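You operate a simulated robot arm through the tools that you are given. There is no shell and no other tool.

Carry out the task below with a simulated two-armed robot. There is one attempt and no reset: what you move stays moved.

TASK
Change the press over from the 0.5 die to the 0.75 die.
Fine: old die back in its pocket; crimp height by the chart; terminal track to the new size.

Only the result counts: the job must be done as asked and must still hold three seconds after the hand-in. Knocking over, shifting, dropping, spilling or breaking anything else fails it.

THE ROBOT
Two 7-joint arms with two-finger parallel grippers on one trunk that stands fixed in place. Base frame: the origin is at the foot of the trunk, x ahead of it, y to its left, z up. Units: m, rad, N and s.
The left shoulder is at [0.07, 0.188, 1.34], the right one opposite. With the tool pointing down near the work surface each hand reaches from about 0.18 to 0.76 m from the base axis, measured 20 degrees to its own side. Payload 3.91 kg a hand.
Tool frame (each hand has its own): the origin (TCP) lies between the finger pads and is the grasp point; the fingertips stand 0.03 m ahead of it; z points along the fingers, y is the line along which they close. Largest opening 0.11 m; finger width 0.02, thickness 0.01; the body of the gripper, 0.048 by 0.112 m, starts 0.055 m behind the TCP.
Orientation is that of the tool frame in the base frame, as a unit quaternion [x, y, z, w]. With the fingers straight down and closing along the base's y, the tool's x points along the base's -x, its y along +y and its z along -z.

THE INTERFACE
- The arms move only by the tool servo_tool. It takes "left_deltas", "right_deltas" or both (then of equal length, played together; a hand with none holds still); each is text: rows parted by semicolons, each of 7 numbers parted by spaces: the shift along the tool's x, y, z in units of 30 mm (1.0 is 30 mm), then the turn, a rotation vector about the tool's x, y, z in units of 4 degrees (1.0 is 4 degrees), then the closure, from 0 (fully open) to 1 (shut). In form: dx dy dz ax ay az grip; .... A call has 1 to 20 rows; each row shifts and turns the commanded pose from where the row before left it, along the tool's axes as they then stand. A call with a number of a shift or a turn outside -1 to 1 is refused whole. A row lasts 0.2 s, in which the tool goes at most 0.05 m and 0.15 rad; a call with a longer step from one row to the next is refused whole, and so is a gripper value outside its range. Where a pose cannot be reached the arm comes as near as it can. A force on the tool above 90 N (or 10 N above the force at the start of the call, whichever is more), or a blocked arm, ends the call early, and 0.2 s more pass. The fingers move at their own pace (about 0.072 m/s each) and stop on an object; they squeeze with about 27 N. The grip force told is the motor's: it shows also when the fingers shut on nothing. Time passes only in rows, and 0.2 s behind the last, so rows that do not move let the fingers close. The reply holds the time, the measured pose of the TCP, the force on the tool along the base axes, the opening and the grip force, in the units named above and with some noise, with the torque about the TCP (base axes, N m) and any sound that the robot's microphone picked up.
- Cameras (640 x 400 px; columns grow to the right, rows downward): "scene" is now at [0.1259, 0.0526, 1.5825]; the picture's right is [0.57, -0.82, 0.00], its down [-0.36, -0.24, -0.90] and it looks along [0.74, 0.51, -0.43] (base axes); focal length 214 px, centre (320, 200). "left" rides on the left gripper at [0.072, -0.017, -0.103] in its tool frame; the picture's right is [0.23, 0.97, 0.00], its down [-0.76, 0.18, -0.62] and it looks along [-0.61, 0.14, 0.78] (tool axes); focal length 222 px, centre (320, 200). "right" rides on the right gripper at [0.072, 0.017, -0.103] in its tool frame; the picture's right is [-0.23, 0.97, 0.00], its down [-0.76, -0.18, -0.62] and it looks along [-0.61, -0.14, 0.78] (tool axes); focal length 222 px, centre (320, 200). There is no depth. A picture from a camera that has moved, and an enlarged one, comes with that camera's place and axes in the base frame and with its lens.
- camera(camera): a new picture of that camera. It takes no simulated time.
- move_column(by): slides the trunk up (or, below 0, down) by that many m; the arms and the scene camera ride with it, the base frame stays. It gives what a move gives, with no picture.
- aim_head(pan, tilt): turns the head with the scene camera to pan (to the left, within 1.501 rad either way) and tilt (down, from -0.506 to 1.204), counted from straight ahead of the robot. It gives what a move gives.
- enlarge(camera, box): a new picture of the part [left, top, right, bottom] of that camera's present view, enlarged. It takes no simulated time.
- close_job(): hands the job in; it is judged then, once.

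Nothing tells you positions but the pictures and the camera data. Unless the task says otherwise, let go and move clear before handing in.

The tools are called as name(argument=value, ...) on one line, values as JSON. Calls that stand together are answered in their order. servo_tool: Moves the arms, as the interface text tells. Its arguments: {"type":"object","properties":{"left_deltas":{"type":"string"},"right_deltas":{"type":"string"}},"required":[]} The other tools are called the same way: move_column (by) moves the trunk up or down; aim_head (pan, tilt) turns the head that bears the scene camera; camera (camera) takes a picture; enlarge (camera, box) takes an enlarged picture of a part of a camera's view; close_job () hands the job in.

At the start:

```text
clock: 0.0
left_tool_pos: [0.3893, 0.5071, 1.3824]
left_tool_rot: [-0.001, 1.0, 0.0, 0.0]
left_contact_force: [0.4, -0.3, 0.1]
left_torque: [-0.04, -0.01, 0.0]
left_gripper_width: 0.1099
left_grip_force: 0.1
right_tool_pos: [0.3811, 0.069, 1.4719]
right_tool_rot: [0.001, 1.0, 0.001, 0.0]
right_contact_force: [-0.1, -0.4, -0.7]
right_torque: [-0.02, 0.0, 0.0]
right_gripper_width: 0.1101
right_grip_force: 0.0
trunk travel left (down, up): [-0.85, 0.09]
head pan, tilt (commanded): [0.602, 0.447]
```

scene: 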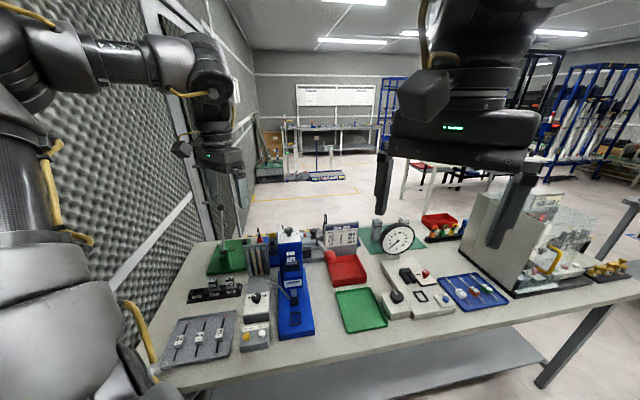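
right: 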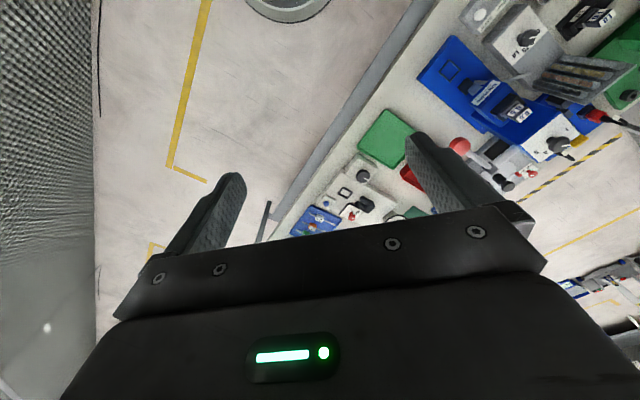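
left: 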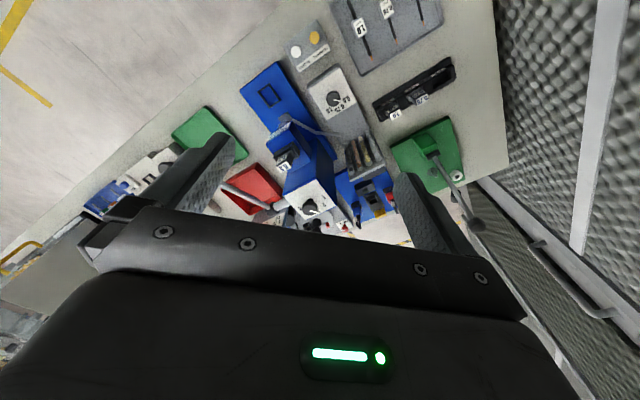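

I see a workbench with a blue press, die trays, knobs, a chart and other equipment. I'll enlarge several parts of the view to identify everything before moving.

enlarge(camera="scene", box=[150, 210, 330, 370])

enlarge(camera="scene", box=[300, 200, 480, 340])

enlarge(camera="left", box=[220, 0, 500, 240])

enlarge(camera="scene", box=[240, 210, 320, 350])

```text
2.50 times, centred on (240, 290) of scene
camera zoom: at [0.1259, 0.0526, 1.5825], right [0.57, -0.82, 0.0], down [-0.36, -0.24, -0.9], along [0.74, 0.51, -0.43], focal length 536 px, centre (520, -25)
```

zoom: 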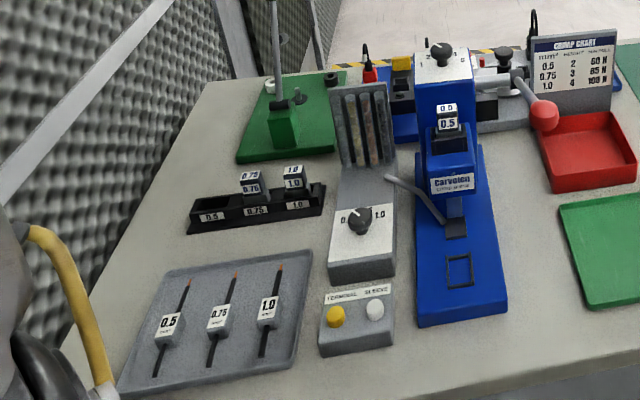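

```text
2.86 times, centred on (390, 270) of scene
camera zoom: at [0.1259, 0.0526, 1.5825], right [0.57, -0.82, 0.0], down [-0.36, -0.24, -0.9], along [0.74, 0.51, -0.43], focal length 613 px, centre (120, 0)
```

zoom: 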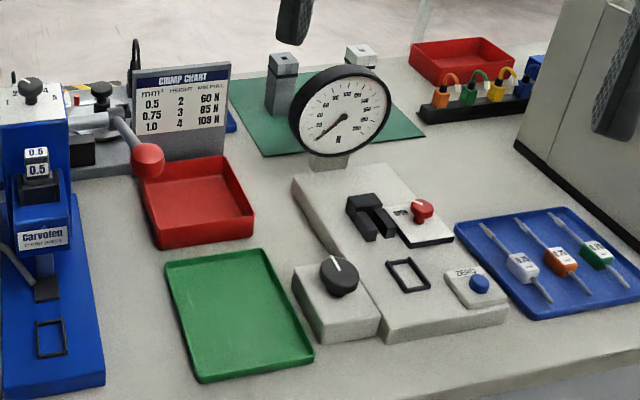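

```text
1.67 times, centred on (360, 120) of left
camera zoom: at [0.3181, 0.4906, 1.4877], right [-0.23, 0.97, 0.0], down [0.76, 0.18, 0.62], along [0.61, 0.14, -0.78], focal length 370 px, centre (253, 333)
```

zoom: 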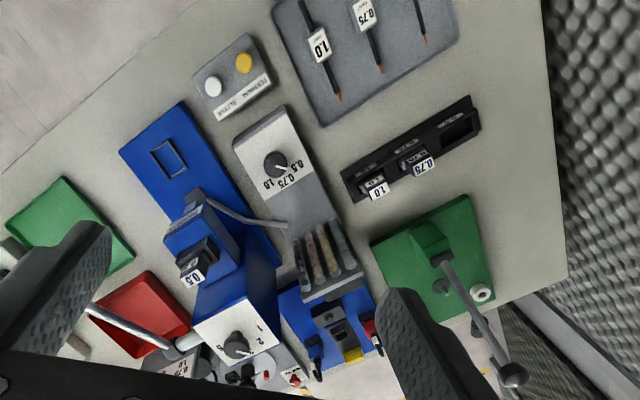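

```text
2.86 times, centred on (280, 280) of scene
camera zoom: at [0.1259, 0.0526, 1.5825], right [0.57, -0.82, 0.0], down [-0.36, -0.24, -0.9], along [0.74, 0.51, -0.43], focal length 613 px, centre (434, -29)
```

zoom: 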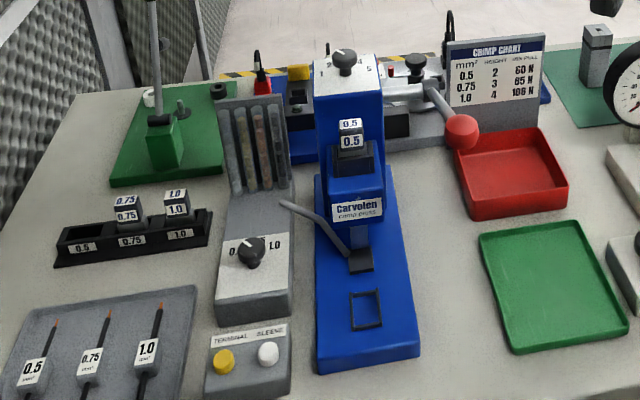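

The press holds the 0.5 die, the rack has pockets for 0.5 (empty), 0.75 and 1.0, the chart gives height 3 for 0.75, and the track knob sits at 0.5. I'll aim the head at the press for a better look.

aim_head(pan=0.8, tilt=0.75)

```text
clock: 0.8
left_tool_pos: [0.3899, 0.5069, 1.382]
left_tool_rot: [-0.001, 1.0, 0.0, 0.0]
left_contact_force: [-0.5, -0.7, -0.1]
left_torque: [0.0, 0.0, -0.02]
left_gripper_width: 0.1098
left_grip_force: 0.1
right_tool_pos: [0.3794, 0.0687, 1.4706]
right_tool_rot: [0.0, 1.0, 0.0, 0.0]
right_contact_force: [0.9, -0.6, -0.1]
right_torque: [0.0, -0.03, 0.0]
right_gripper_width: 0.1099
right_grip_force: 0.1
trunk travel left (down, up): [-0.85, 0.09]
head pan, tilt (commanded): [0.799, 0.75]
```

The head now faces the press; I'll take a full picture and enlargements.

camera(camera="scene")

enlarge(camera="scene", box=[280, 100, 400, 175])

enlarge(camera="scene", box=[200, 130, 330, 211])

```text
taken
camera scene: at [0.108, 0.06, 1.5558], right [0.72, -0.7, 0.0], down [-0.48, -0.49, -0.73], along [0.51, 0.52, -0.68], focal length 214 px, centre (320, 200)
```

scene: 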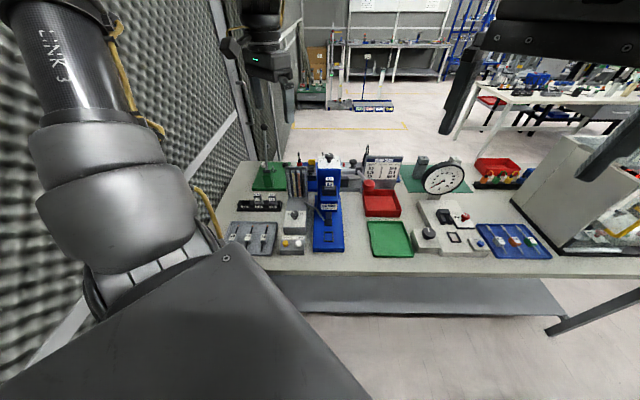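

```text
5.33 times, centred on (340, 138) of scene
camera zoom: at [0.108, 0.06, 1.5558], right [0.72, -0.7, 0.0], down [-0.48, -0.49, -0.73], along [0.51, 0.52, -0.68], focal length 1144 px, centre (213, 533)
```

zoom: 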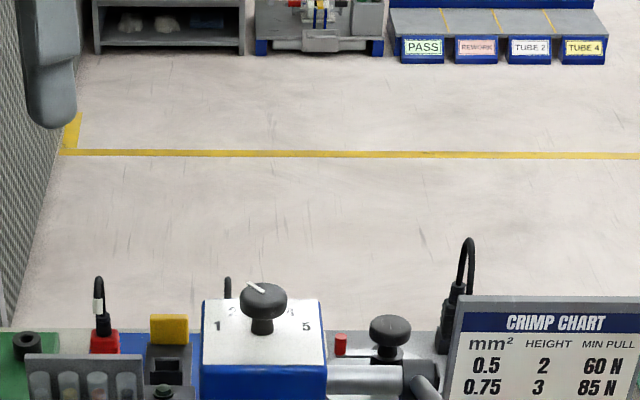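

```text
4.92 times, centred on (265, 170) of scene
camera zoom: at [0.108, 0.06, 1.5558], right [0.72, -0.7, 0.0], down [-0.48, -0.49, -0.73], along [0.51, 0.52, -0.68], focal length 1056 px, centre (591, 345)
```

zoom: 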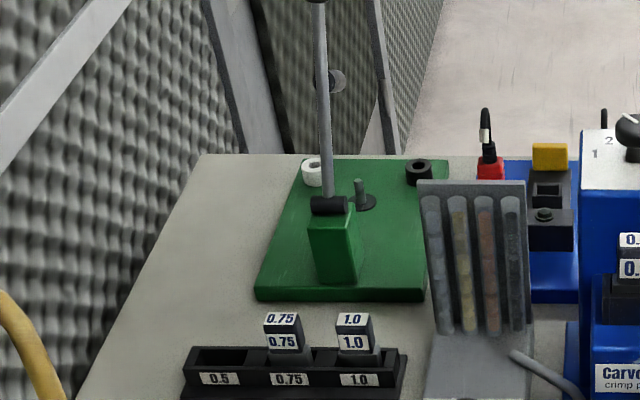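

I'll enlarge the press, die rack and track knob to read them better.

enlarge(camera="scene", box=[300, 145, 370, 189])

enlarge(camera="scene", box=[230, 185, 310, 235])

enlarge(camera="scene", box=[270, 185, 360, 260])

enlarge(camera="scene", box=[210, 150, 420, 280])

```text
9.09 times, centred on (335, 167) of scene
camera zoom: at [0.108, 0.06, 1.5558], right [0.72, -0.7, 0.0], down [-0.48, -0.49, -0.73], along [0.51, 0.52, -0.68], focal length 1950 px, centre (184, 500)
```

zoom: 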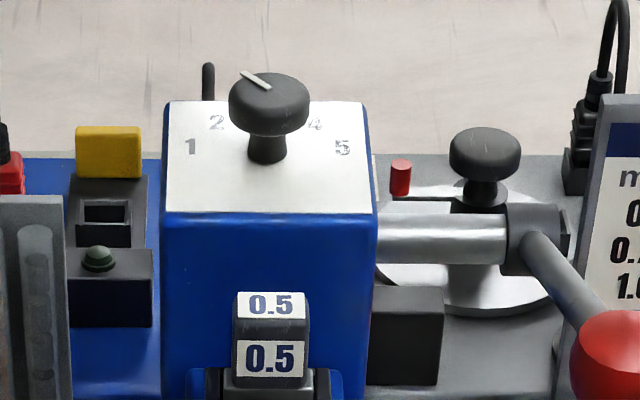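

```text
8.00 times, centred on (270, 210) of scene
camera zoom: at [0.108, 0.06, 1.5558], right [0.72, -0.7, 0.0], down [-0.48, -0.49, -0.73], along [0.51, 0.52, -0.68], focal length 1716 px, centre (720, 120)
```

zoom: 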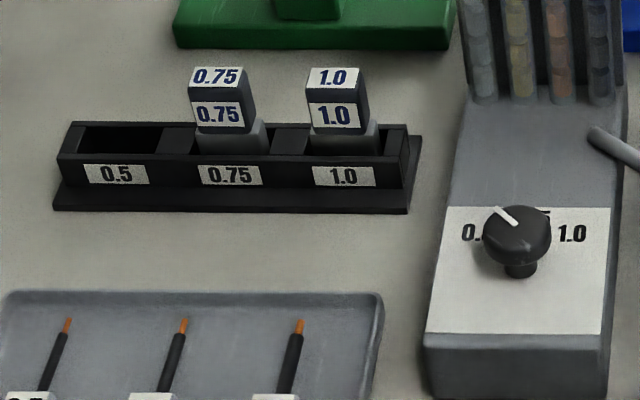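

```text
5.33 times, centred on (315, 222) of scene
camera zoom: at [0.108, 0.06, 1.5558], right [0.72, -0.7, 0.0], down [-0.48, -0.49, -0.73], along [0.51, 0.52, -0.68], focal length 1144 px, centre (347, 80)
```

zoom: 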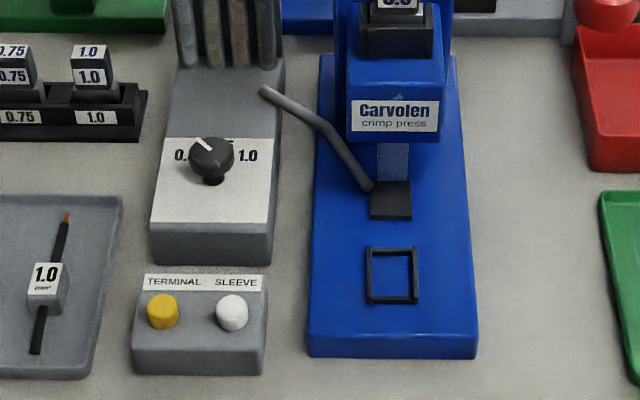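

```text
3.05 times, centred on (315, 215) of scene
camera zoom: at [0.108, 0.06, 1.5558], right [0.72, -0.7, 0.0], down [-0.48, -0.49, -0.73], along [0.51, 0.52, -0.68], focal length 654 px, centre (335, 154)
```

zoom: 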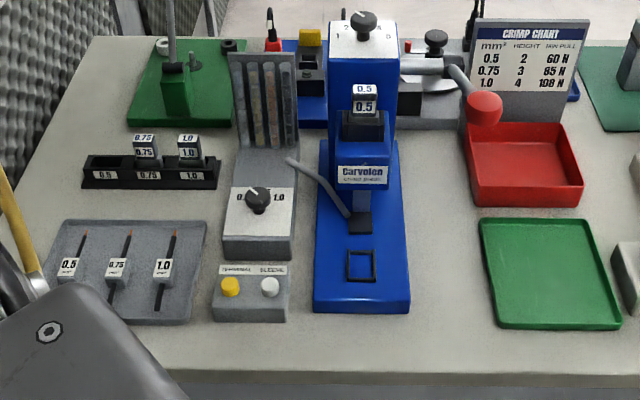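

The table is turned about 46° to the base frame, with the press at about 0.83 m along that direction. I'll turn the left hand to match and look at the press through its camera.

servo_tool(left_deltas="0 0 0 0 0 -0.955 0;0 0 0 0 0 -0.955 0;0 0 0 0 0 -0.955 0;0 0 0 0 0 -0.955 0;0 0 0 0 0 -0.955 0;0 0 0 0 0 -0.955 0;0 0 0 0 0 -0.955 0;0 0 0 0 0 -0.955 0;0 0 0 0 0 -0.955 0;0 0 0 0 0 -0.955 0;0 0 0 0 0 -0.955 0;0 0 0 0 0 -0.955 0")

```text
clock: 3.4
left_tool_pos: [0.3893, 0.5079, 1.3821]
left_tool_rot: [-0.39, 0.921, -0.001, 0.0]
left_contact_force: [-0.1, 0.4, 0.3]
left_torque: [0.02, 0.0, -0.02]
left_gripper_width: 0.1101
left_grip_force: 0.1
right_tool_pos: [0.3799, 0.068, 1.4702]
right_tool_rot: [0.0, 1.0, 0.0, 0.001]
right_contact_force: [0.8, -0.1, 0.7]
right_torque: [0.0, -0.03, 0.0]
right_gripper_width: 0.1099
right_grip_force: 0.1
trunk travel left (down, up): [-0.85, 0.09]
head pan, tilt (commanded): [0.799, 0.75]
```

The hand turned as planned; now I'll look through the left camera.

camera(camera="left")

camera(camera="right")

```text
taken
camera left: at [0.3525, 0.4437, 1.4882], right [-0.86, 0.51, 0.0], down [0.4, 0.67, 0.62], along [0.32, 0.53, -0.78], focal length 222 px, centre (320, 200)
```

left: 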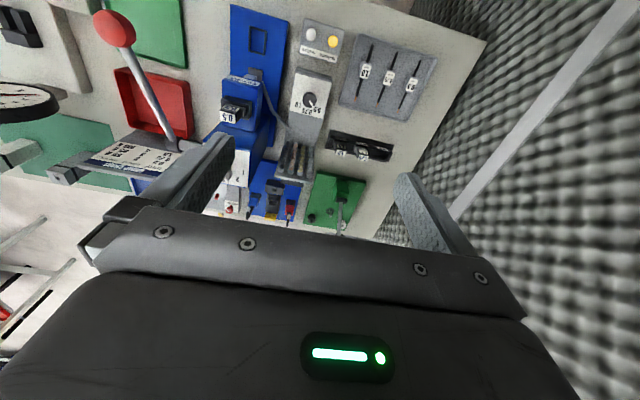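

```text
taken
camera right: at [0.3096, 0.0854, 1.574], right [0.23, 0.97, 0.0], down [0.76, -0.18, 0.62], along [0.61, -0.14, -0.78], focal length 222 px, centre (320, 200)
```

right: 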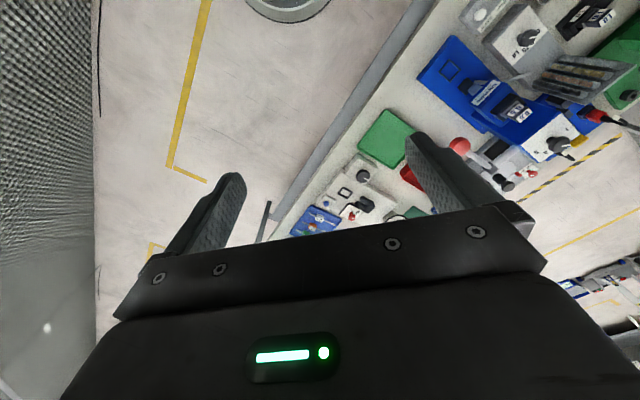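

The hand is aligned with the bench and the press lever's red ball stands right of and in front of the press. I'll move the left hand closer (keeping left of the lever) to view the die and knobs.

servo_tool(left_deltas="0.167 -0.595 0.771 0 0 0 0;0.167 -0.595 0.771 0 0 0 0;0.167 -0.595 0.771 0 0 0 0;0.167 -0.595 0.771 0 0 0 0;0.167 -0.595 0.771 0 0 0 0;0.167 -0.595 0.771 0 0 0 0;0.167 -0.595 0.771 0 0 0 0")

camera(camera="left")

camera(camera="scene")

```text
clock: 5.0
left_tool_pos: [0.4177, 0.4731, 1.3181]
left_tool_rot: [-0.39, 0.921, 0.0, 0.0]
left_contact_force: [0.0, -0.4, -0.2]
left_torque: [0.01, -0.04, -0.01]
left_gripper_width: 0.1101
left_grip_force: 0.0
left hand out of reach, approached as far as the arm can: row 3, 4, 5, 6, 7
right_tool_pos: [0.3814, 0.0694, 1.4712]
right_tool_rot: [-0.001, 1.0, 0.0, -0.001]
right_contact_force: [0.7, 0.9, -0.3]
right_torque: [-0.03, 0.0, 0.0]
right_gripper_width: 0.11
right_grip_force: 0.0
trunk travel left (down, up): [-0.85, 0.09]
head pan, tilt (commanded): [0.799, 0.75]
```

```text
taken
camera left: at [0.3805, 0.4102, 1.4235], right [-0.86, 0.51, 0.0], down [0.4, 0.67, 0.62], along [0.32, 0.53, -0.78], focal length 222 px, centre (320, 200)
```

left: 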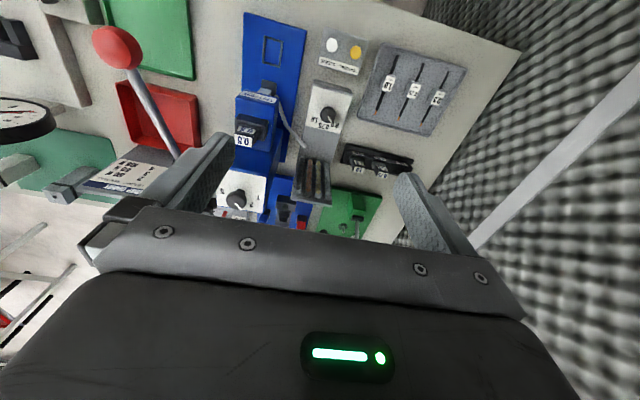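

```text
taken
camera scene: at [0.1077, 0.06, 1.5558], right [0.72, -0.7, 0.0], down [-0.48, -0.49, -0.73], along [0.51, 0.52, -0.68], focal length 214 px, centre (320, 200)
```

scene: 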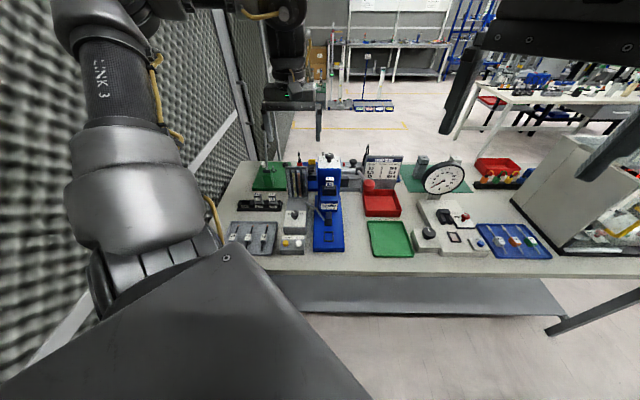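

The left hand stopped short at a reach limit while moving right and down. I'll check where its command stands and probe which direction is limited.

servo_tool(left_deltas="0 0 0 0 0 0 0;0 0 0 0 0 0 0")

```text
clock: 5.6
left_tool_pos: [0.4177, 0.4728, 1.3186]
left_tool_rot: [-0.39, 0.921, 0.0, -0.001]
left_contact_force: [0.3, 0.2, 0.3]
left_torque: [0.0, -0.01, 0.02]
left_gripper_width: 0.11
left_grip_force: 0.1
right_tool_pos: [0.3806, 0.0694, 1.4701]
right_tool_rot: [0.0, 1.0, 0.0, 0.0]
right_contact_force: [0.4, -0.7, -0.8]
right_torque: [0.02, -0.01, -0.02]
right_gripper_width: 0.1098
right_grip_force: 0.0
trunk travel left (down, up): [-0.85, 0.09]
head pan, tilt (commanded): [0.799, 0.75]
```

The command was reset to the actual pose. I'll probe small steps downward.

servo_tool(left_deltas="0 0 0.8 0 0 0 0;0 0 0.8 0 0 0 0;0 0 0.8 0 0 0 0")

```text
clock: 6.4
left_tool_pos: [0.4134, 0.4929, 1.283]
left_tool_rot: [-0.39, 0.921, 0.0, -0.001]
left_contact_force: [0.1, -0.2, -0.2]
left_torque: [-0.03, -0.01, -0.04]
left_gripper_width: 0.11
left_grip_force: 0.1
left hand out of reach, approached as far as the arm can: row 1, 2, 3
right_tool_pos: [0.3812, 0.0683, 1.4703]
right_tool_rot: [-0.001, 1.0, 0.001, 0.0]
right_contact_force: [-0.4, 0.6, 0.9]
right_torque: [-0.01, 0.01, 0.01]
right_gripper_width: 0.1101
right_grip_force: 0.0
trunk travel left (down, up): [-0.85, 0.09]
head pan, tilt (commanded): [0.799, 0.75]
```

The limit is the arm folding too close to the shoulder; my targets are all farther out, so that is fine. I'll move outward and to the right to look down on the press from closer.

servo_tool(left_deltas="-0.65 0 0 0 0 0 0;-0.65 0 0 0 0 0 0;0 -0.65 0.2 0 0 0 0;0 -0.65 0.2 0 0 0 0;0 -0.65 0.2 0 0 0 0;0 -0.65 0.2 0 0 0 0;0 -0.65 0.2 0 0 0 0")

camera(camera="left")

```text
clock: 8.0
left_tool_pos: [0.5124, 0.4531, 1.2521]
left_tool_rot: [-0.39, 0.921, 0.0, 0.0]
left_contact_force: [-0.5, 0.7, 0.0]
left_torque: [-0.01, -0.01, 0.0]
left_gripper_width: 0.11
left_grip_force: 0.1
right_tool_pos: [0.3831, 0.0689, 1.4707]
right_tool_rot: [0.0, 1.0, 0.0, -0.001]
right_contact_force: [-0.1, 0.9, 0.7]
right_torque: [-0.01, -0.01, -0.01]
right_gripper_width: 0.1099
right_grip_force: 0.0
trunk travel left (down, up): [-0.85, 0.09]
head pan, tilt (commanded): [0.799, 0.75]
```

```text
taken
camera left: at [0.4757, 0.3898, 1.3586], right [-0.86, 0.51, 0.0], down [0.4, 0.67, 0.62], along [0.32, 0.53, -0.78], focal length 222 px, centre (320, 200)
```

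left: 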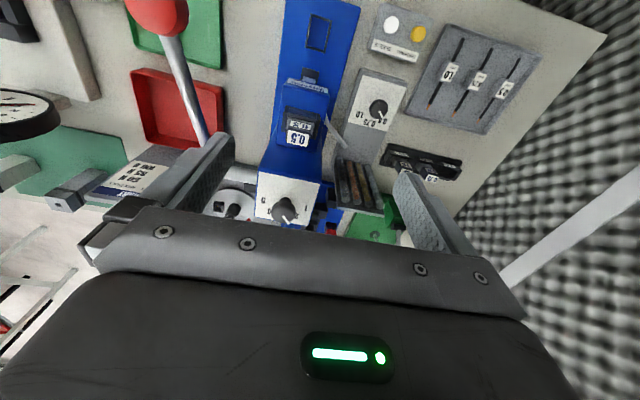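

enlarge(camera="left", box=[240, 70, 350, 140])

enlarge(camera="left", box=[230, 140, 360, 240])

enlarge(camera="left", box=[340, 60, 470, 200])

```text
5.71 times, centred on (295, 105) of left
camera zoom: at [0.4757, 0.3898, 1.3586], right [-0.86, 0.51, 0.0], down [0.4, 0.67, 0.62], along [0.32, 0.53, -0.78], focal length 1269 px, centre (463, 743)
```

zoom: 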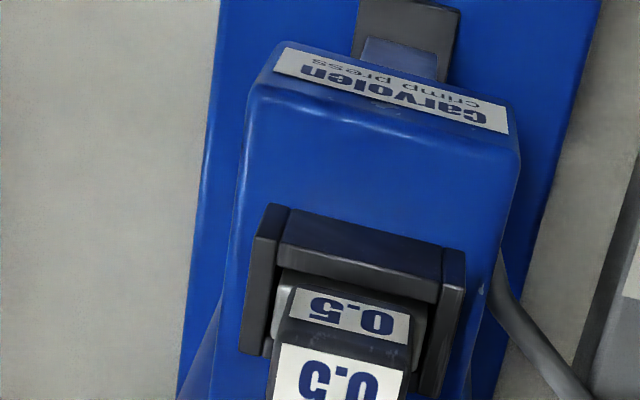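

```text
4.00 times, centred on (295, 190) of left
camera zoom: at [0.4757, 0.3898, 1.3586], right [-0.86, 0.51, 0.0], down [0.4, 0.67, 0.62], along [0.32, 0.53, -0.78], focal length 888 px, centre (420, 240)
```

zoom: 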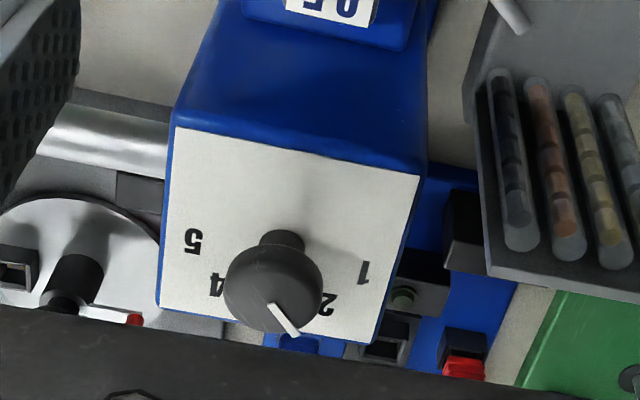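

```text
2.86 times, centred on (405, 130) of left
camera zoom: at [0.4757, 0.3898, 1.3586], right [-0.86, 0.51, 0.0], down [0.4, 0.67, 0.62], along [0.32, 0.53, -0.78], focal length 635 px, centre (77, 400)
```

zoom: 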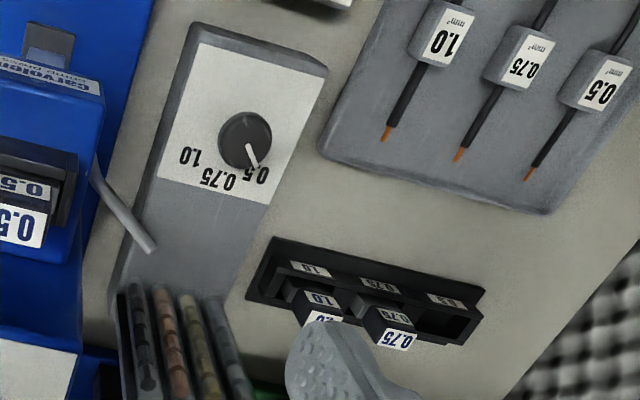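

I need a tight view of the die in its holder from this angle and from the scene camera for triangulation.

enlarge(camera="left", box=[264, 100, 336, 150])

enlarge(camera="scene", box=[310, 165, 350, 195])

enlarge(camera="left", box=[370, 130, 480, 200])

enlarge(camera="scene", box=[232, 185, 312, 235])

```text
8.00 times, centred on (300, 125) of left
camera zoom: at [0.4757, 0.3898, 1.3586], right [-0.86, 0.51, 0.0], down [0.4, 0.67, 0.62], along [0.32, 0.53, -0.78], focal length 1777 px, centre (480, 800)
```

zoom: 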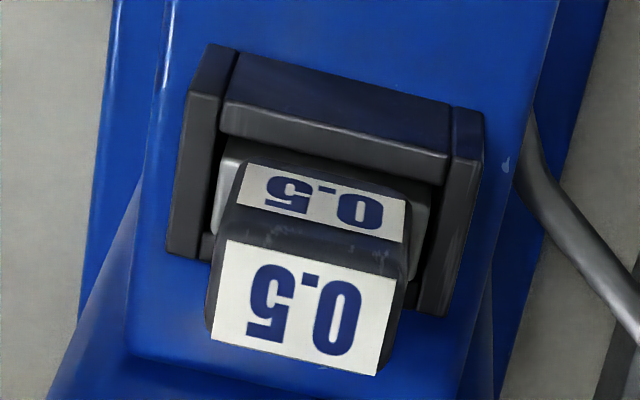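

```text
13.33 times, centred on (330, 180) of scene
camera zoom: at [0.1096, 0.0597, 1.5557], right [0.72, -0.7, 0.0], down [-0.48, -0.49, -0.73], along [0.51, 0.52, -0.68], focal length 2860 px, centre (187, 467)
```

zoom: 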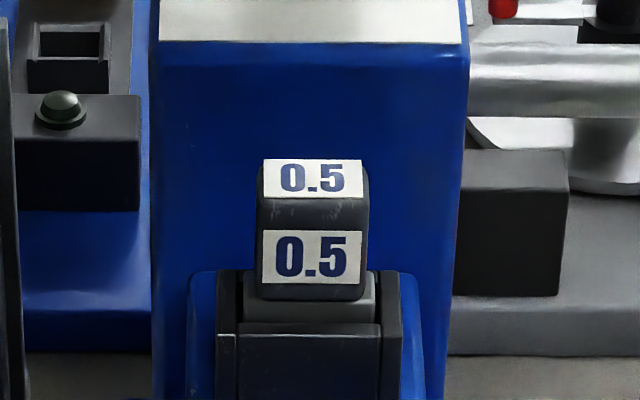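

```text
5.71 times, centred on (425, 165) of left
camera zoom: at [0.4757, 0.3898, 1.3586], right [-0.86, 0.51, 0.0], down [0.4, 0.67, 0.62], along [0.32, 0.53, -0.78], focal length 1269 px, centre (-280, 400)
```

zoom: 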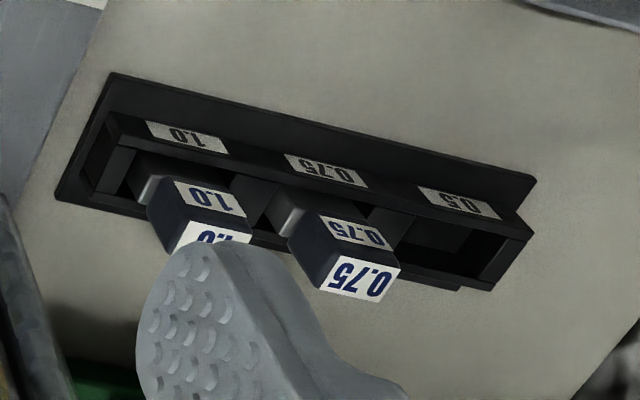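

```text
8.00 times, centred on (272, 210) of scene
camera zoom: at [0.1096, 0.0597, 1.5557], right [0.72, -0.7, 0.0], down [-0.48, -0.49, -0.73], along [0.51, 0.52, -0.68], focal length 1716 px, centre (704, 120)
```

zoom: 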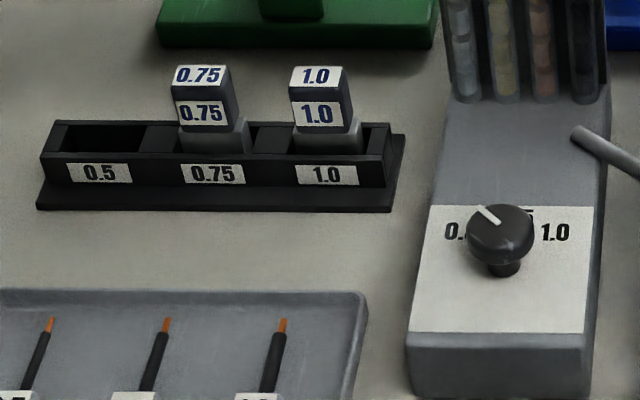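

I now have good estimates (bench frame u right, v away): press die top at about u=0.070, v=0.730, z=1.092; rack 0.75 die near u=-0.243, v=0.825, top z≈0.931; track knob u=-0.065, v=0.709; height knob u=0.071, v=0.826. The rack's far pocket needs more reach, so I'll raise the hand and then lower the trunk 0.2 m.

servo_tool(left_deltas="0 0 -1 0 0 0 0;0 0 -1 0 0 0 0;0 0 -1 0 0 0 0;0 0 -1 0 0 0 0;0 0 -1 0 0 0 0")

```text
clock: 9.2
left_tool_pos: [0.4919, 0.4527, 1.3831]
left_tool_rot: [-0.39, 0.921, -0.002, 0.001]
left_contact_force: [0.2, -0.5, 0.3]
left_torque: [-0.01, -0.02, 0.01]
left_gripper_width: 0.11
left_grip_force: 0.1
left hand out of reach, approached as far as the arm can: row 4, 5
right_tool_pos: [0.3795, 0.0681, 1.471]
right_tool_rot: [-0.001, 1.0, 0.0, 0.0]
right_contact_force: [0.2, 0.0, 0.5]
right_torque: [0.0, 0.01, -0.02]
right_gripper_width: 0.11
right_grip_force: 0.1
trunk travel left (down, up): [-0.85, 0.09]
head pan, tilt (commanded): [0.799, 0.75]
```

The arm also has an upper limit, so I'll leave the trunk where it is for the press work. Next: hover above the press die with the fingers part-closed.

servo_tool(left_deltas="-0.26 -0.142 0.929 0 0 0 0.4;-0.26 -0.142 0.929 0 0 0 0.4;-0.26 -0.142 0.929 0 0 0 0.4;-0.26 -0.142 0.929 0 0 0 0.4;-0.26 -0.142 0.929 0 0 0 0.4;-0.26 -0.142 0.929 0 0 0 0.4;-0.26 -0.142 0.929 0 0 0 0.4;-0.26 -0.142 0.929 0 0 0 0.4")

camera(camera="left")

camera(camera="scene")

```text
clock: 11.0
left_tool_pos: [0.5672, 0.4749, 1.159]
left_tool_rot: [-0.389, 0.921, -0.001, -0.001]
left_contact_force: [0.5, -0.7, 1.0]
left_torque: [-0.02, 0.01, 0.03]
left_gripper_width: 0.066
left_grip_force: 0.1
right_tool_pos: [0.3825, 0.0689, 1.469]
right_tool_rot: [0.0, 1.0, 0.0, -0.001]
right_contact_force: [0.0, -0.2, -0.4]
right_torque: [0.02, 0.01, -0.05]
right_gripper_width: 0.11
right_grip_force: 0.1
trunk travel left (down, up): [-0.85, 0.09]
head pan, tilt (commanded): [0.799, 0.75]
```

```text
taken
camera left: at [0.5297, 0.4122, 1.2642], right [-0.86, 0.51, 0.0], down [0.4, 0.67, 0.62], along [0.32, 0.53, -0.78], focal length 222 px, centre (320, 200)
```

left: 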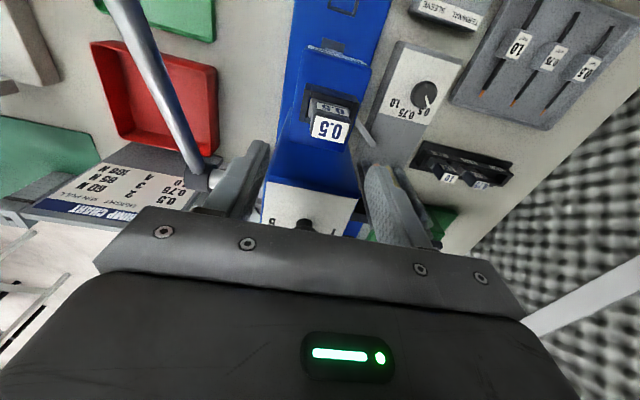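

```text
taken
camera scene: at [0.1095, 0.0607, 1.5557], right [0.72, -0.7, 0.0], down [-0.48, -0.49, -0.73], along [0.51, 0.52, -0.68], focal length 214 px, centre (320, 200)
```

scene: 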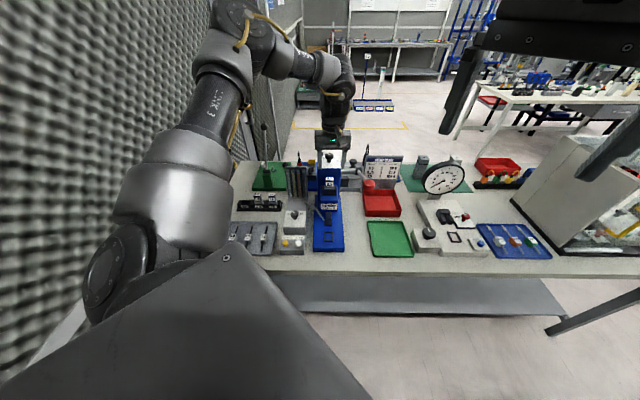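

The hand is hovering above the die. I'll enlarge both views for precise alignment.

enlarge(camera="left", box=[285, 85, 381, 145])

enlarge(camera="scene", box=[300, 130, 364, 190])

```text
6.67 times, centred on (333, 115) of left
camera zoom: at [0.5297, 0.4122, 1.2642], right [-0.86, 0.51, 0.0], down [0.4, 0.67, 0.62], along [0.32, 0.53, -0.78], focal length 1481 px, centre (233, 767)
```

zoom: 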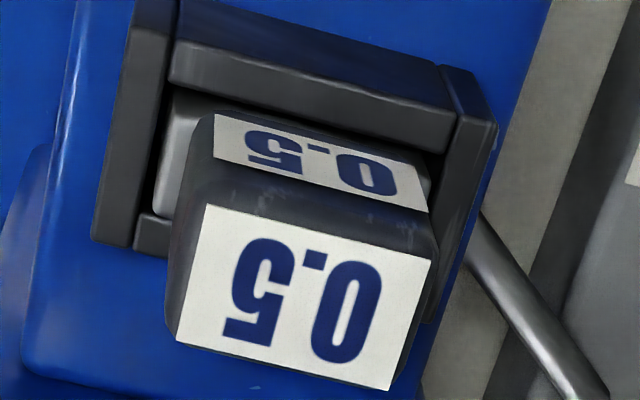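

```text
6.67 times, centred on (332, 160) of scene
camera zoom: at [0.1095, 0.0607, 1.5557], right [0.72, -0.7, 0.0], down [-0.48, -0.49, -0.73], along [0.51, 0.52, -0.68], focal length 1430 px, centre (240, 467)
```

zoom: 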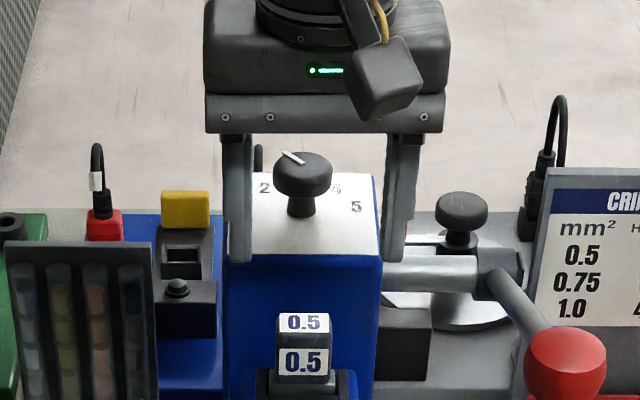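

The die is aligned within half a degree; I need to shift about 6 mm left and 7 mm back, then descend so the tips stay just above the holder walls.

servo_tool(left_deltas="0.247 0.19 0 0 0 0 0.4;0 0 0.5 0 0 0 0.4;0 0 0.5 0 0 0 0.4;0 0 0.5 0 0 0 0.4;0 0 0.5 0 0 0 0.4")

camera(camera="left")

enlarge(camera="scene", box=[300, 145, 364, 205])

```text
clock: 12.2
left_tool_pos: [0.5557, 0.4732, 1.0975]
left_tool_rot: [-0.389, 0.921, 0.0, -0.001]
left_contact_force: [0.4, -0.2, -0.1]
left_torque: [-0.01, -0.02, 0.04]
left_gripper_width: 0.0661
left_grip_force: 0.1
right_tool_pos: [0.3823, 0.0688, 1.4703]
right_tool_rot: [0.0, 1.0, 0.0, -0.001]
right_contact_force: [0.5, -0.1, -0.2]
right_torque: [0.0, 0.02, -0.03]
right_gripper_width: 0.1099
right_grip_force: 0.1
trunk travel left (down, up): [-0.85, 0.09]
head pan, tilt (commanded): [0.799, 0.75]
```

```text
taken
camera left: at [0.5184, 0.4105, 1.2044], right [-0.86, 0.51, 0.0], down [0.4, 0.67, 0.62], along [0.32, 0.53, -0.78], focal length 222 px, centre (320, 200)
```

left: 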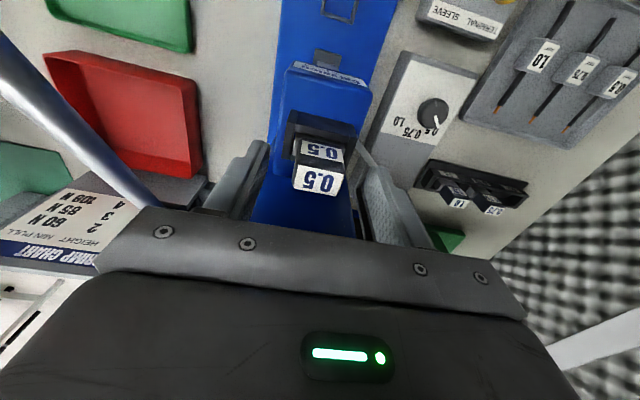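

```text
6.67 times, centred on (332, 175) of scene
camera zoom: at [0.1086, 0.0606, 1.5557], right [0.72, -0.7, 0.0], down [-0.48, -0.49, -0.73], along [0.51, 0.52, -0.68], focal length 1430 px, centre (240, 367)
```

zoom: 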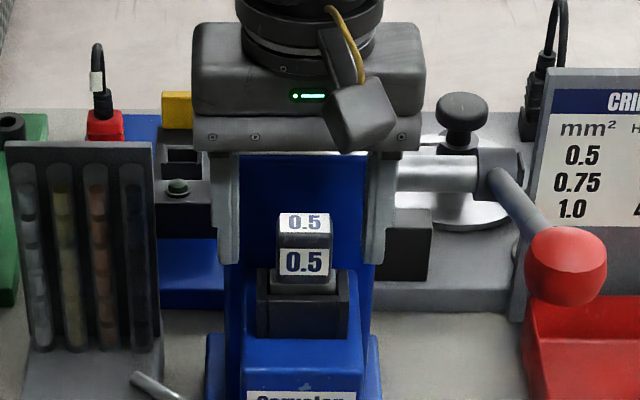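

The fingers straddle the die evenly. I'll lower the last 9 mm and close.

servo_tool(left_deltas="-0.04 -0.03 0.3 0 0 0 0.4;0 0 0 0 0 0 1;0 0 0 0 0 0 1;0 0 0 0 0 0 1")

enlarge(camera="scene", box=[300, 145, 364, 205])

camera(camera="left")

```text
clock: 13.2
left_tool_pos: [0.5564, 0.4719, 1.0897]
left_tool_rot: [-0.39, 0.921, 0.0, 0.0]
left_contact_force: [0.8, -0.5, 0.3]
left_torque: [0.03, -0.02, -0.03]
left_gripper_width: 0.0295
left_grip_force: 27.2
right_tool_pos: [0.3808, 0.0687, 1.4702]
right_tool_rot: [0.0, 1.0, -0.001, 0.0]
right_contact_force: [-0.5, -0.4, -0.2]
right_torque: [0.0, 0.03, 0.03]
right_gripper_width: 0.1101
right_grip_force: 0.2
trunk travel left (down, up): [-0.85, 0.09]
head pan, tilt (commanded): [0.799, 0.75]
```

```text
6.67 times, centred on (332, 175) of scene
camera zoom: at [0.1081, 0.06, 1.5557], right [0.72, -0.7, 0.0], down [-0.48, -0.49, -0.73], along [0.51, 0.52, -0.68], focal length 1430 px, centre (240, 367)
```

zoom: 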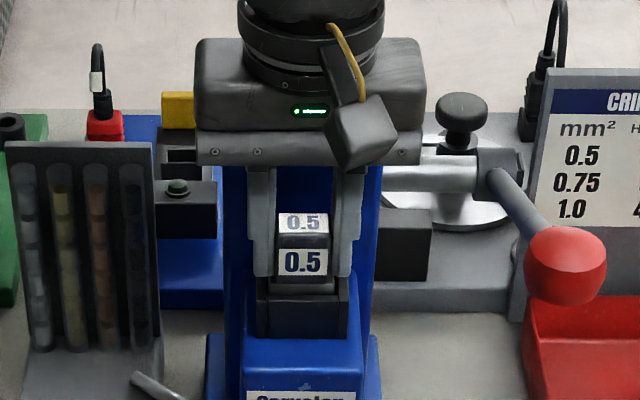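

```text
taken
camera left: at [0.5192, 0.4097, 1.1957], right [-0.86, 0.51, 0.0], down [0.4, 0.67, 0.62], along [0.32, 0.53, -0.78], focal length 222 px, centre (320, 200)
```

left: 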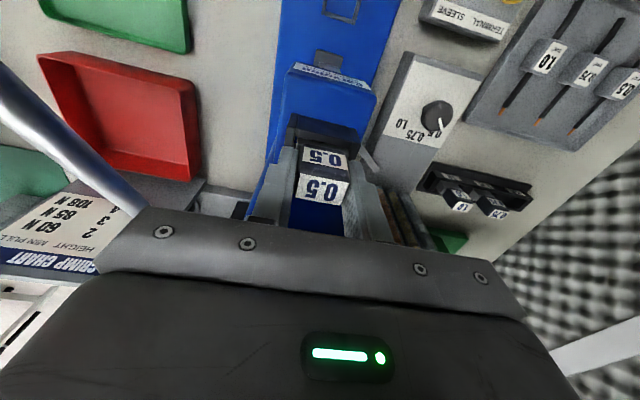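

The die is gripped (29.5 mm wide, 27 N). I'll lift straight up slowly.

servo_tool(left_deltas="0 0 -0.15 0 0 0 1;0 0 -0.25 0 0 0 1;0 0 -0.3 0 0 0 1;0 0 -0.4 0 0 0 1;0 0 -0.5 0 0 0 1;0 0 -0.5 0 0 0 1;0 0 -0.5 0 0 0 1")

enlarge(camera="scene", box=[300, 145, 364, 205])

camera(camera="left")

```text
clock: 14.8
left_tool_pos: [0.555, 0.4742, 1.1667]
left_tool_rot: [-0.39, 0.921, 0.0, 0.0]
left_contact_force: [0.4, -0.2, -1.1]
left_torque: [0.0, -0.02, 0.01]
left_gripper_width: 0.0295
left_grip_force: 26.9
right_tool_pos: [0.3804, 0.0679, 1.4696]
right_tool_rot: [0.001, 1.0, 0.0, 0.0]
right_contact_force: [0.7, 0.2, 0.9]
right_torque: [0.02, 0.01, 0.03]
right_gripper_width: 0.1099
right_grip_force: 0.1
trunk travel left (down, up): [-0.85, 0.09]
head pan, tilt (commanded): [0.799, 0.75]
```

```text
6.67 times, centred on (332, 175) of scene
camera zoom: at [0.1079, 0.0598, 1.5557], right [0.72, -0.7, 0.0], down [-0.48, -0.49, -0.73], along [0.51, 0.52, -0.68], focal length 1430 px, centre (240, 367)
```

zoom: 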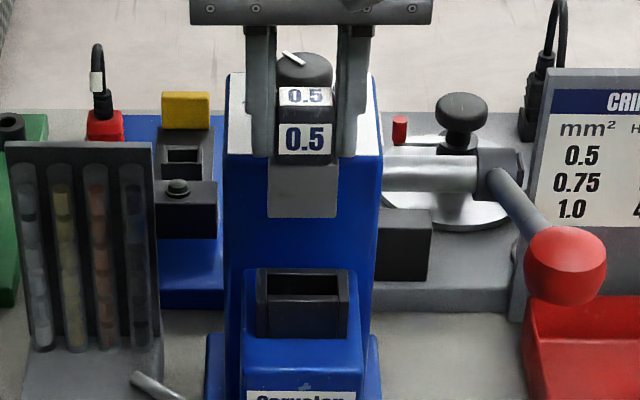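

```text
taken
camera left: at [0.5188, 0.4111, 1.2732], right [-0.86, 0.51, 0.0], down [0.4, 0.67, 0.62], along [0.32, 0.53, -0.78], focal length 222 px, centre (320, 200)
```

left: 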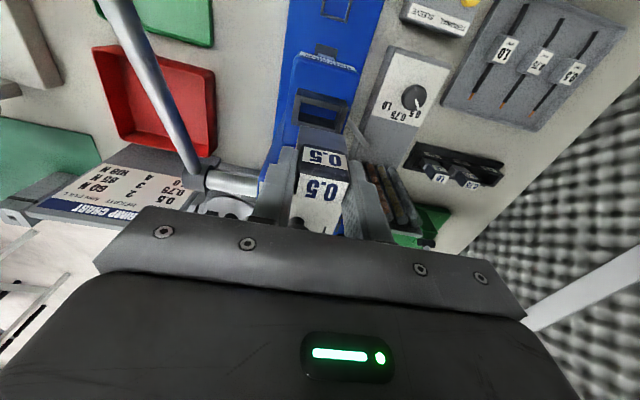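

The 0.5 die is out with a grey shank below. I'll carry it left over the terminal magazine (top ≈1.05) toward the rack's empty 0.5 pocket, keeping height.

servo_tool(left_deltas="-0.236 0.893 0 0 0 0 1;-0.236 0.893 0 0 0 0 1;-0.236 0.893 0 0 0 0 1;-0.236 0.893 0 0 0 0 1;-0.236 0.893 0 0 0 0 1;-0.236 0.893 0 0 0 0 1;-0.236 0.893 0 0 0 0 1")

camera(camera="scene")

camera(camera="left")

```text
clock: 16.4
left_tool_pos: [0.4543, 0.6401, 1.1668]
left_tool_rot: [-0.39, 0.921, -0.001, 0.0]
left_contact_force: [0.0, 1.0, -1.8]
left_torque: [0.0, -0.03, 0.02]
left_gripper_width: 0.0298
left_grip_force: 26.5
right_tool_pos: [0.3803, 0.0712, 1.4701]
right_tool_rot: [0.0, 1.0, -0.001, 0.0]
right_contact_force: [0.0, -0.7, -0.2]
right_torque: [-0.01, -0.02, -0.03]
right_gripper_width: 0.11
right_grip_force: 0.0
trunk travel left (down, up): [-0.85, 0.09]
head pan, tilt (commanded): [0.799, 0.75]
```

```text
taken
camera scene: at [0.1074, 0.0615, 1.5557], right [0.72, -0.7, 0.0], down [-0.48, -0.49, -0.73], along [0.51, 0.52, -0.68], focal length 214 px, centre (320, 200)
```

scene: 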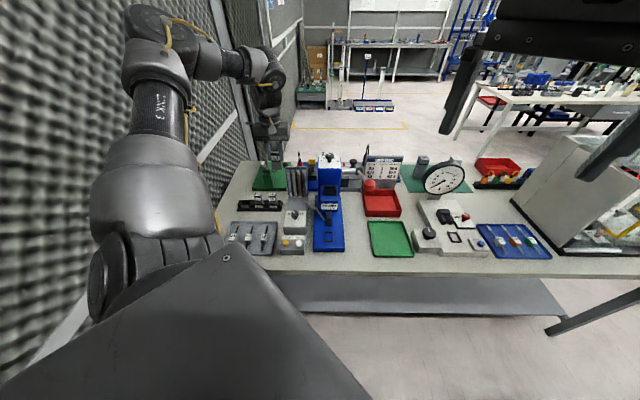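

```text
taken
camera left: at [0.4174, 0.5777, 1.2721], right [-0.86, 0.52, 0.0], down [0.4, 0.67, 0.62], along [0.32, 0.53, -0.78], focal length 222 px, centre (320, 200)
```

left: 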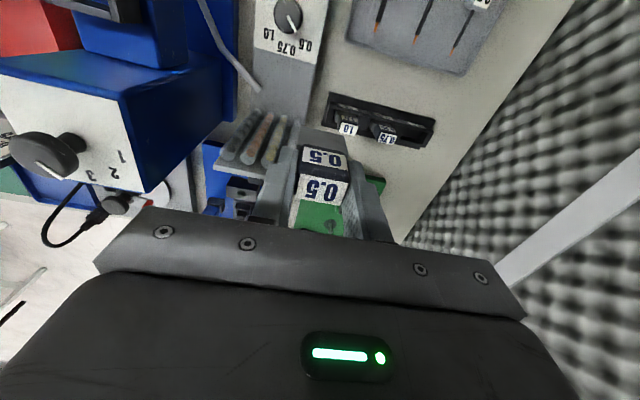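

The carry is going well. I'll continue toward the space above the rack's left pocket.

servo_tool(left_deltas="-0.2 0.893 0 0 0 0 1;-0.2 0.893 0 0 0 0 1;-0.2 0.893 0 0 0 0 1;-0.2 0.893 0 0 0 0 1;-0.2 0.893 0 0 0 0 1")

camera(camera="scene")

camera(camera="left")

```text
clock: 17.6
left_tool_pos: [0.3789, 0.7578, 1.1665]
left_tool_rot: [-0.39, 0.921, -0.002, -0.001]
left_contact_force: [0.1, 1.0, -2.1]
left_torque: [0.01, 0.03, -0.01]
left_gripper_width: 0.0296
left_grip_force: 27.2
right_tool_pos: [0.3816, 0.07, 1.4694]
right_tool_rot: [0.0, 1.0, -0.001, 0.0]
right_contact_force: [-0.1, 0.1, -0.1]
right_torque: [0.02, -0.02, 0.03]
right_gripper_width: 0.1101
right_grip_force: 0.1
trunk travel left (down, up): [-0.85, 0.09]
head pan, tilt (commanded): [0.799, 0.75]
```

```text
taken
camera scene: at [0.1075, 0.0619, 1.5557], right [0.72, -0.7, 0.0], down [-0.48, -0.49, -0.73], along [0.51, 0.52, -0.68], focal length 214 px, centre (320, 200)
```

scene: 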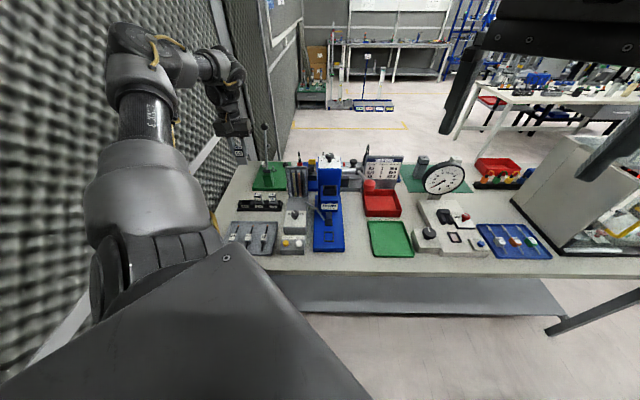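

```text
taken
camera left: at [0.3424, 0.6944, 1.2717], right [-0.86, 0.52, 0.0], down [0.4, 0.67, 0.62], along [0.32, 0.53, -0.78], focal length 222 px, centre (320, 200)
```

left: 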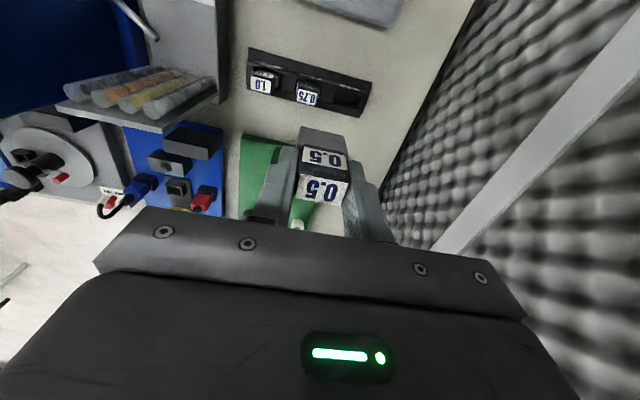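

I'm nearly above the rack; I'll enlarge this view to measure the empty 0.5 pocket accurately.

enlarge(camera="left", box=[240, 40, 384, 130])

enlarge(camera="scene", box=[230, 180, 310, 230])

```text
4.44 times, centred on (312, 85) of left
camera zoom: at [0.3424, 0.6944, 1.2717], right [-0.86, 0.52, 0.0], down [0.4, 0.67, 0.62], along [0.32, 0.53, -0.78], focal length 987 px, centre (356, 711)
```

zoom: 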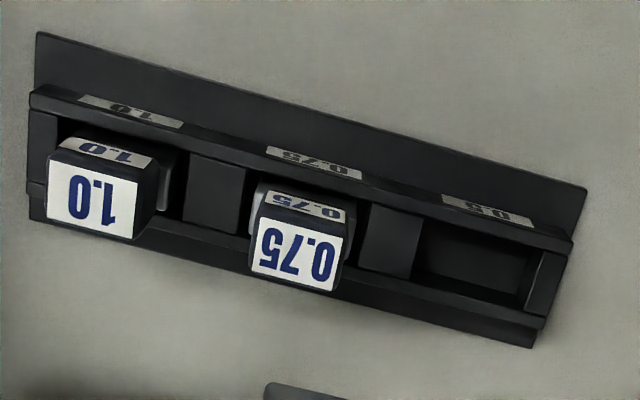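

```text
8.00 times, centred on (270, 205) of scene
camera zoom: at [0.1075, 0.0619, 1.5557], right [0.72, -0.7, 0.0], down [-0.48, -0.49, -0.73], along [0.51, 0.52, -0.68], focal length 1716 px, centre (720, 160)
```

zoom: 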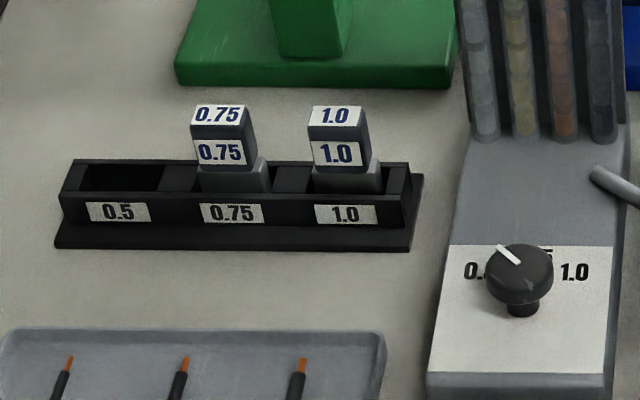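

The rack measures out well: 0.75 die at u≈-0.240, v≈0.822, and the 0.5 pocket at u≈-0.303, v≈0.823, with the rack turned under 1°. I'll move over the pocket and descend partway.

servo_tool(left_deltas="-0.222 0.77 0 0 0 0.1 1;-0.222 0.77 0 0 0 0.1 1;0 0 0.8 0 0 0 1;0 0 0.8 0 0 0 1;0 0 0.8 0 0 0 1;0 0 0.8 0 0 0 1")

camera(camera="scene")

camera(camera="left")

```text
clock: 19.0
left_tool_pos: [0.3562, 0.7977, 1.0708]
left_tool_rot: [-0.383, 0.924, -0.002, -0.001]
left_contact_force: [-0.8, -0.4, -1.1]
left_torque: [0.01, 0.04, 0.02]
left_gripper_width: 0.0296
left_grip_force: 26.9
right_tool_pos: [0.3817, 0.0689, 1.4687]
right_tool_rot: [0.0, 1.0, -0.001, -0.001]
right_contact_force: [-0.1, -0.2, -0.6]
right_torque: [0.02, 0.02, 0.02]
right_gripper_width: 0.11
right_grip_force: 0.0
trunk travel left (down, up): [-0.85, 0.09]
head pan, tilt (commanded): [0.799, 0.75]
```

```text
taken
camera scene: at [0.1087, 0.0613, 1.5557], right [0.72, -0.7, 0.0], down [-0.48, -0.49, -0.73], along [0.51, 0.52, -0.68], focal length 214 px, centre (320, 200)
```

scene: 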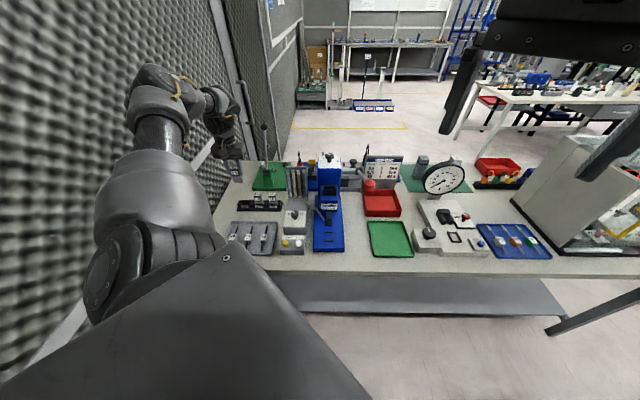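

```text
taken
camera left: at [0.3186, 0.7338, 1.1764], right [-0.85, 0.53, 0.0], down [0.41, 0.67, 0.62], along [0.33, 0.53, -0.78], focal length 222 px, centre (320, 200)
```

left: 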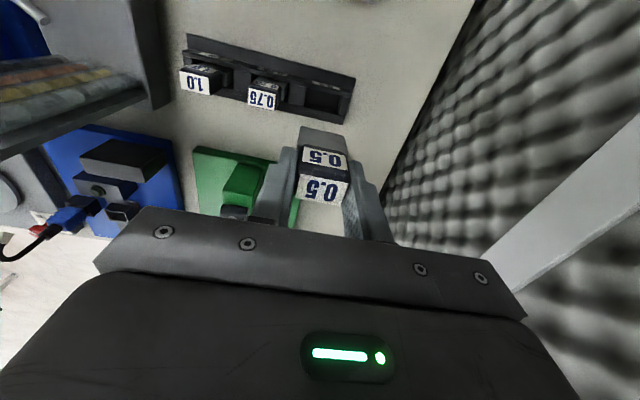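

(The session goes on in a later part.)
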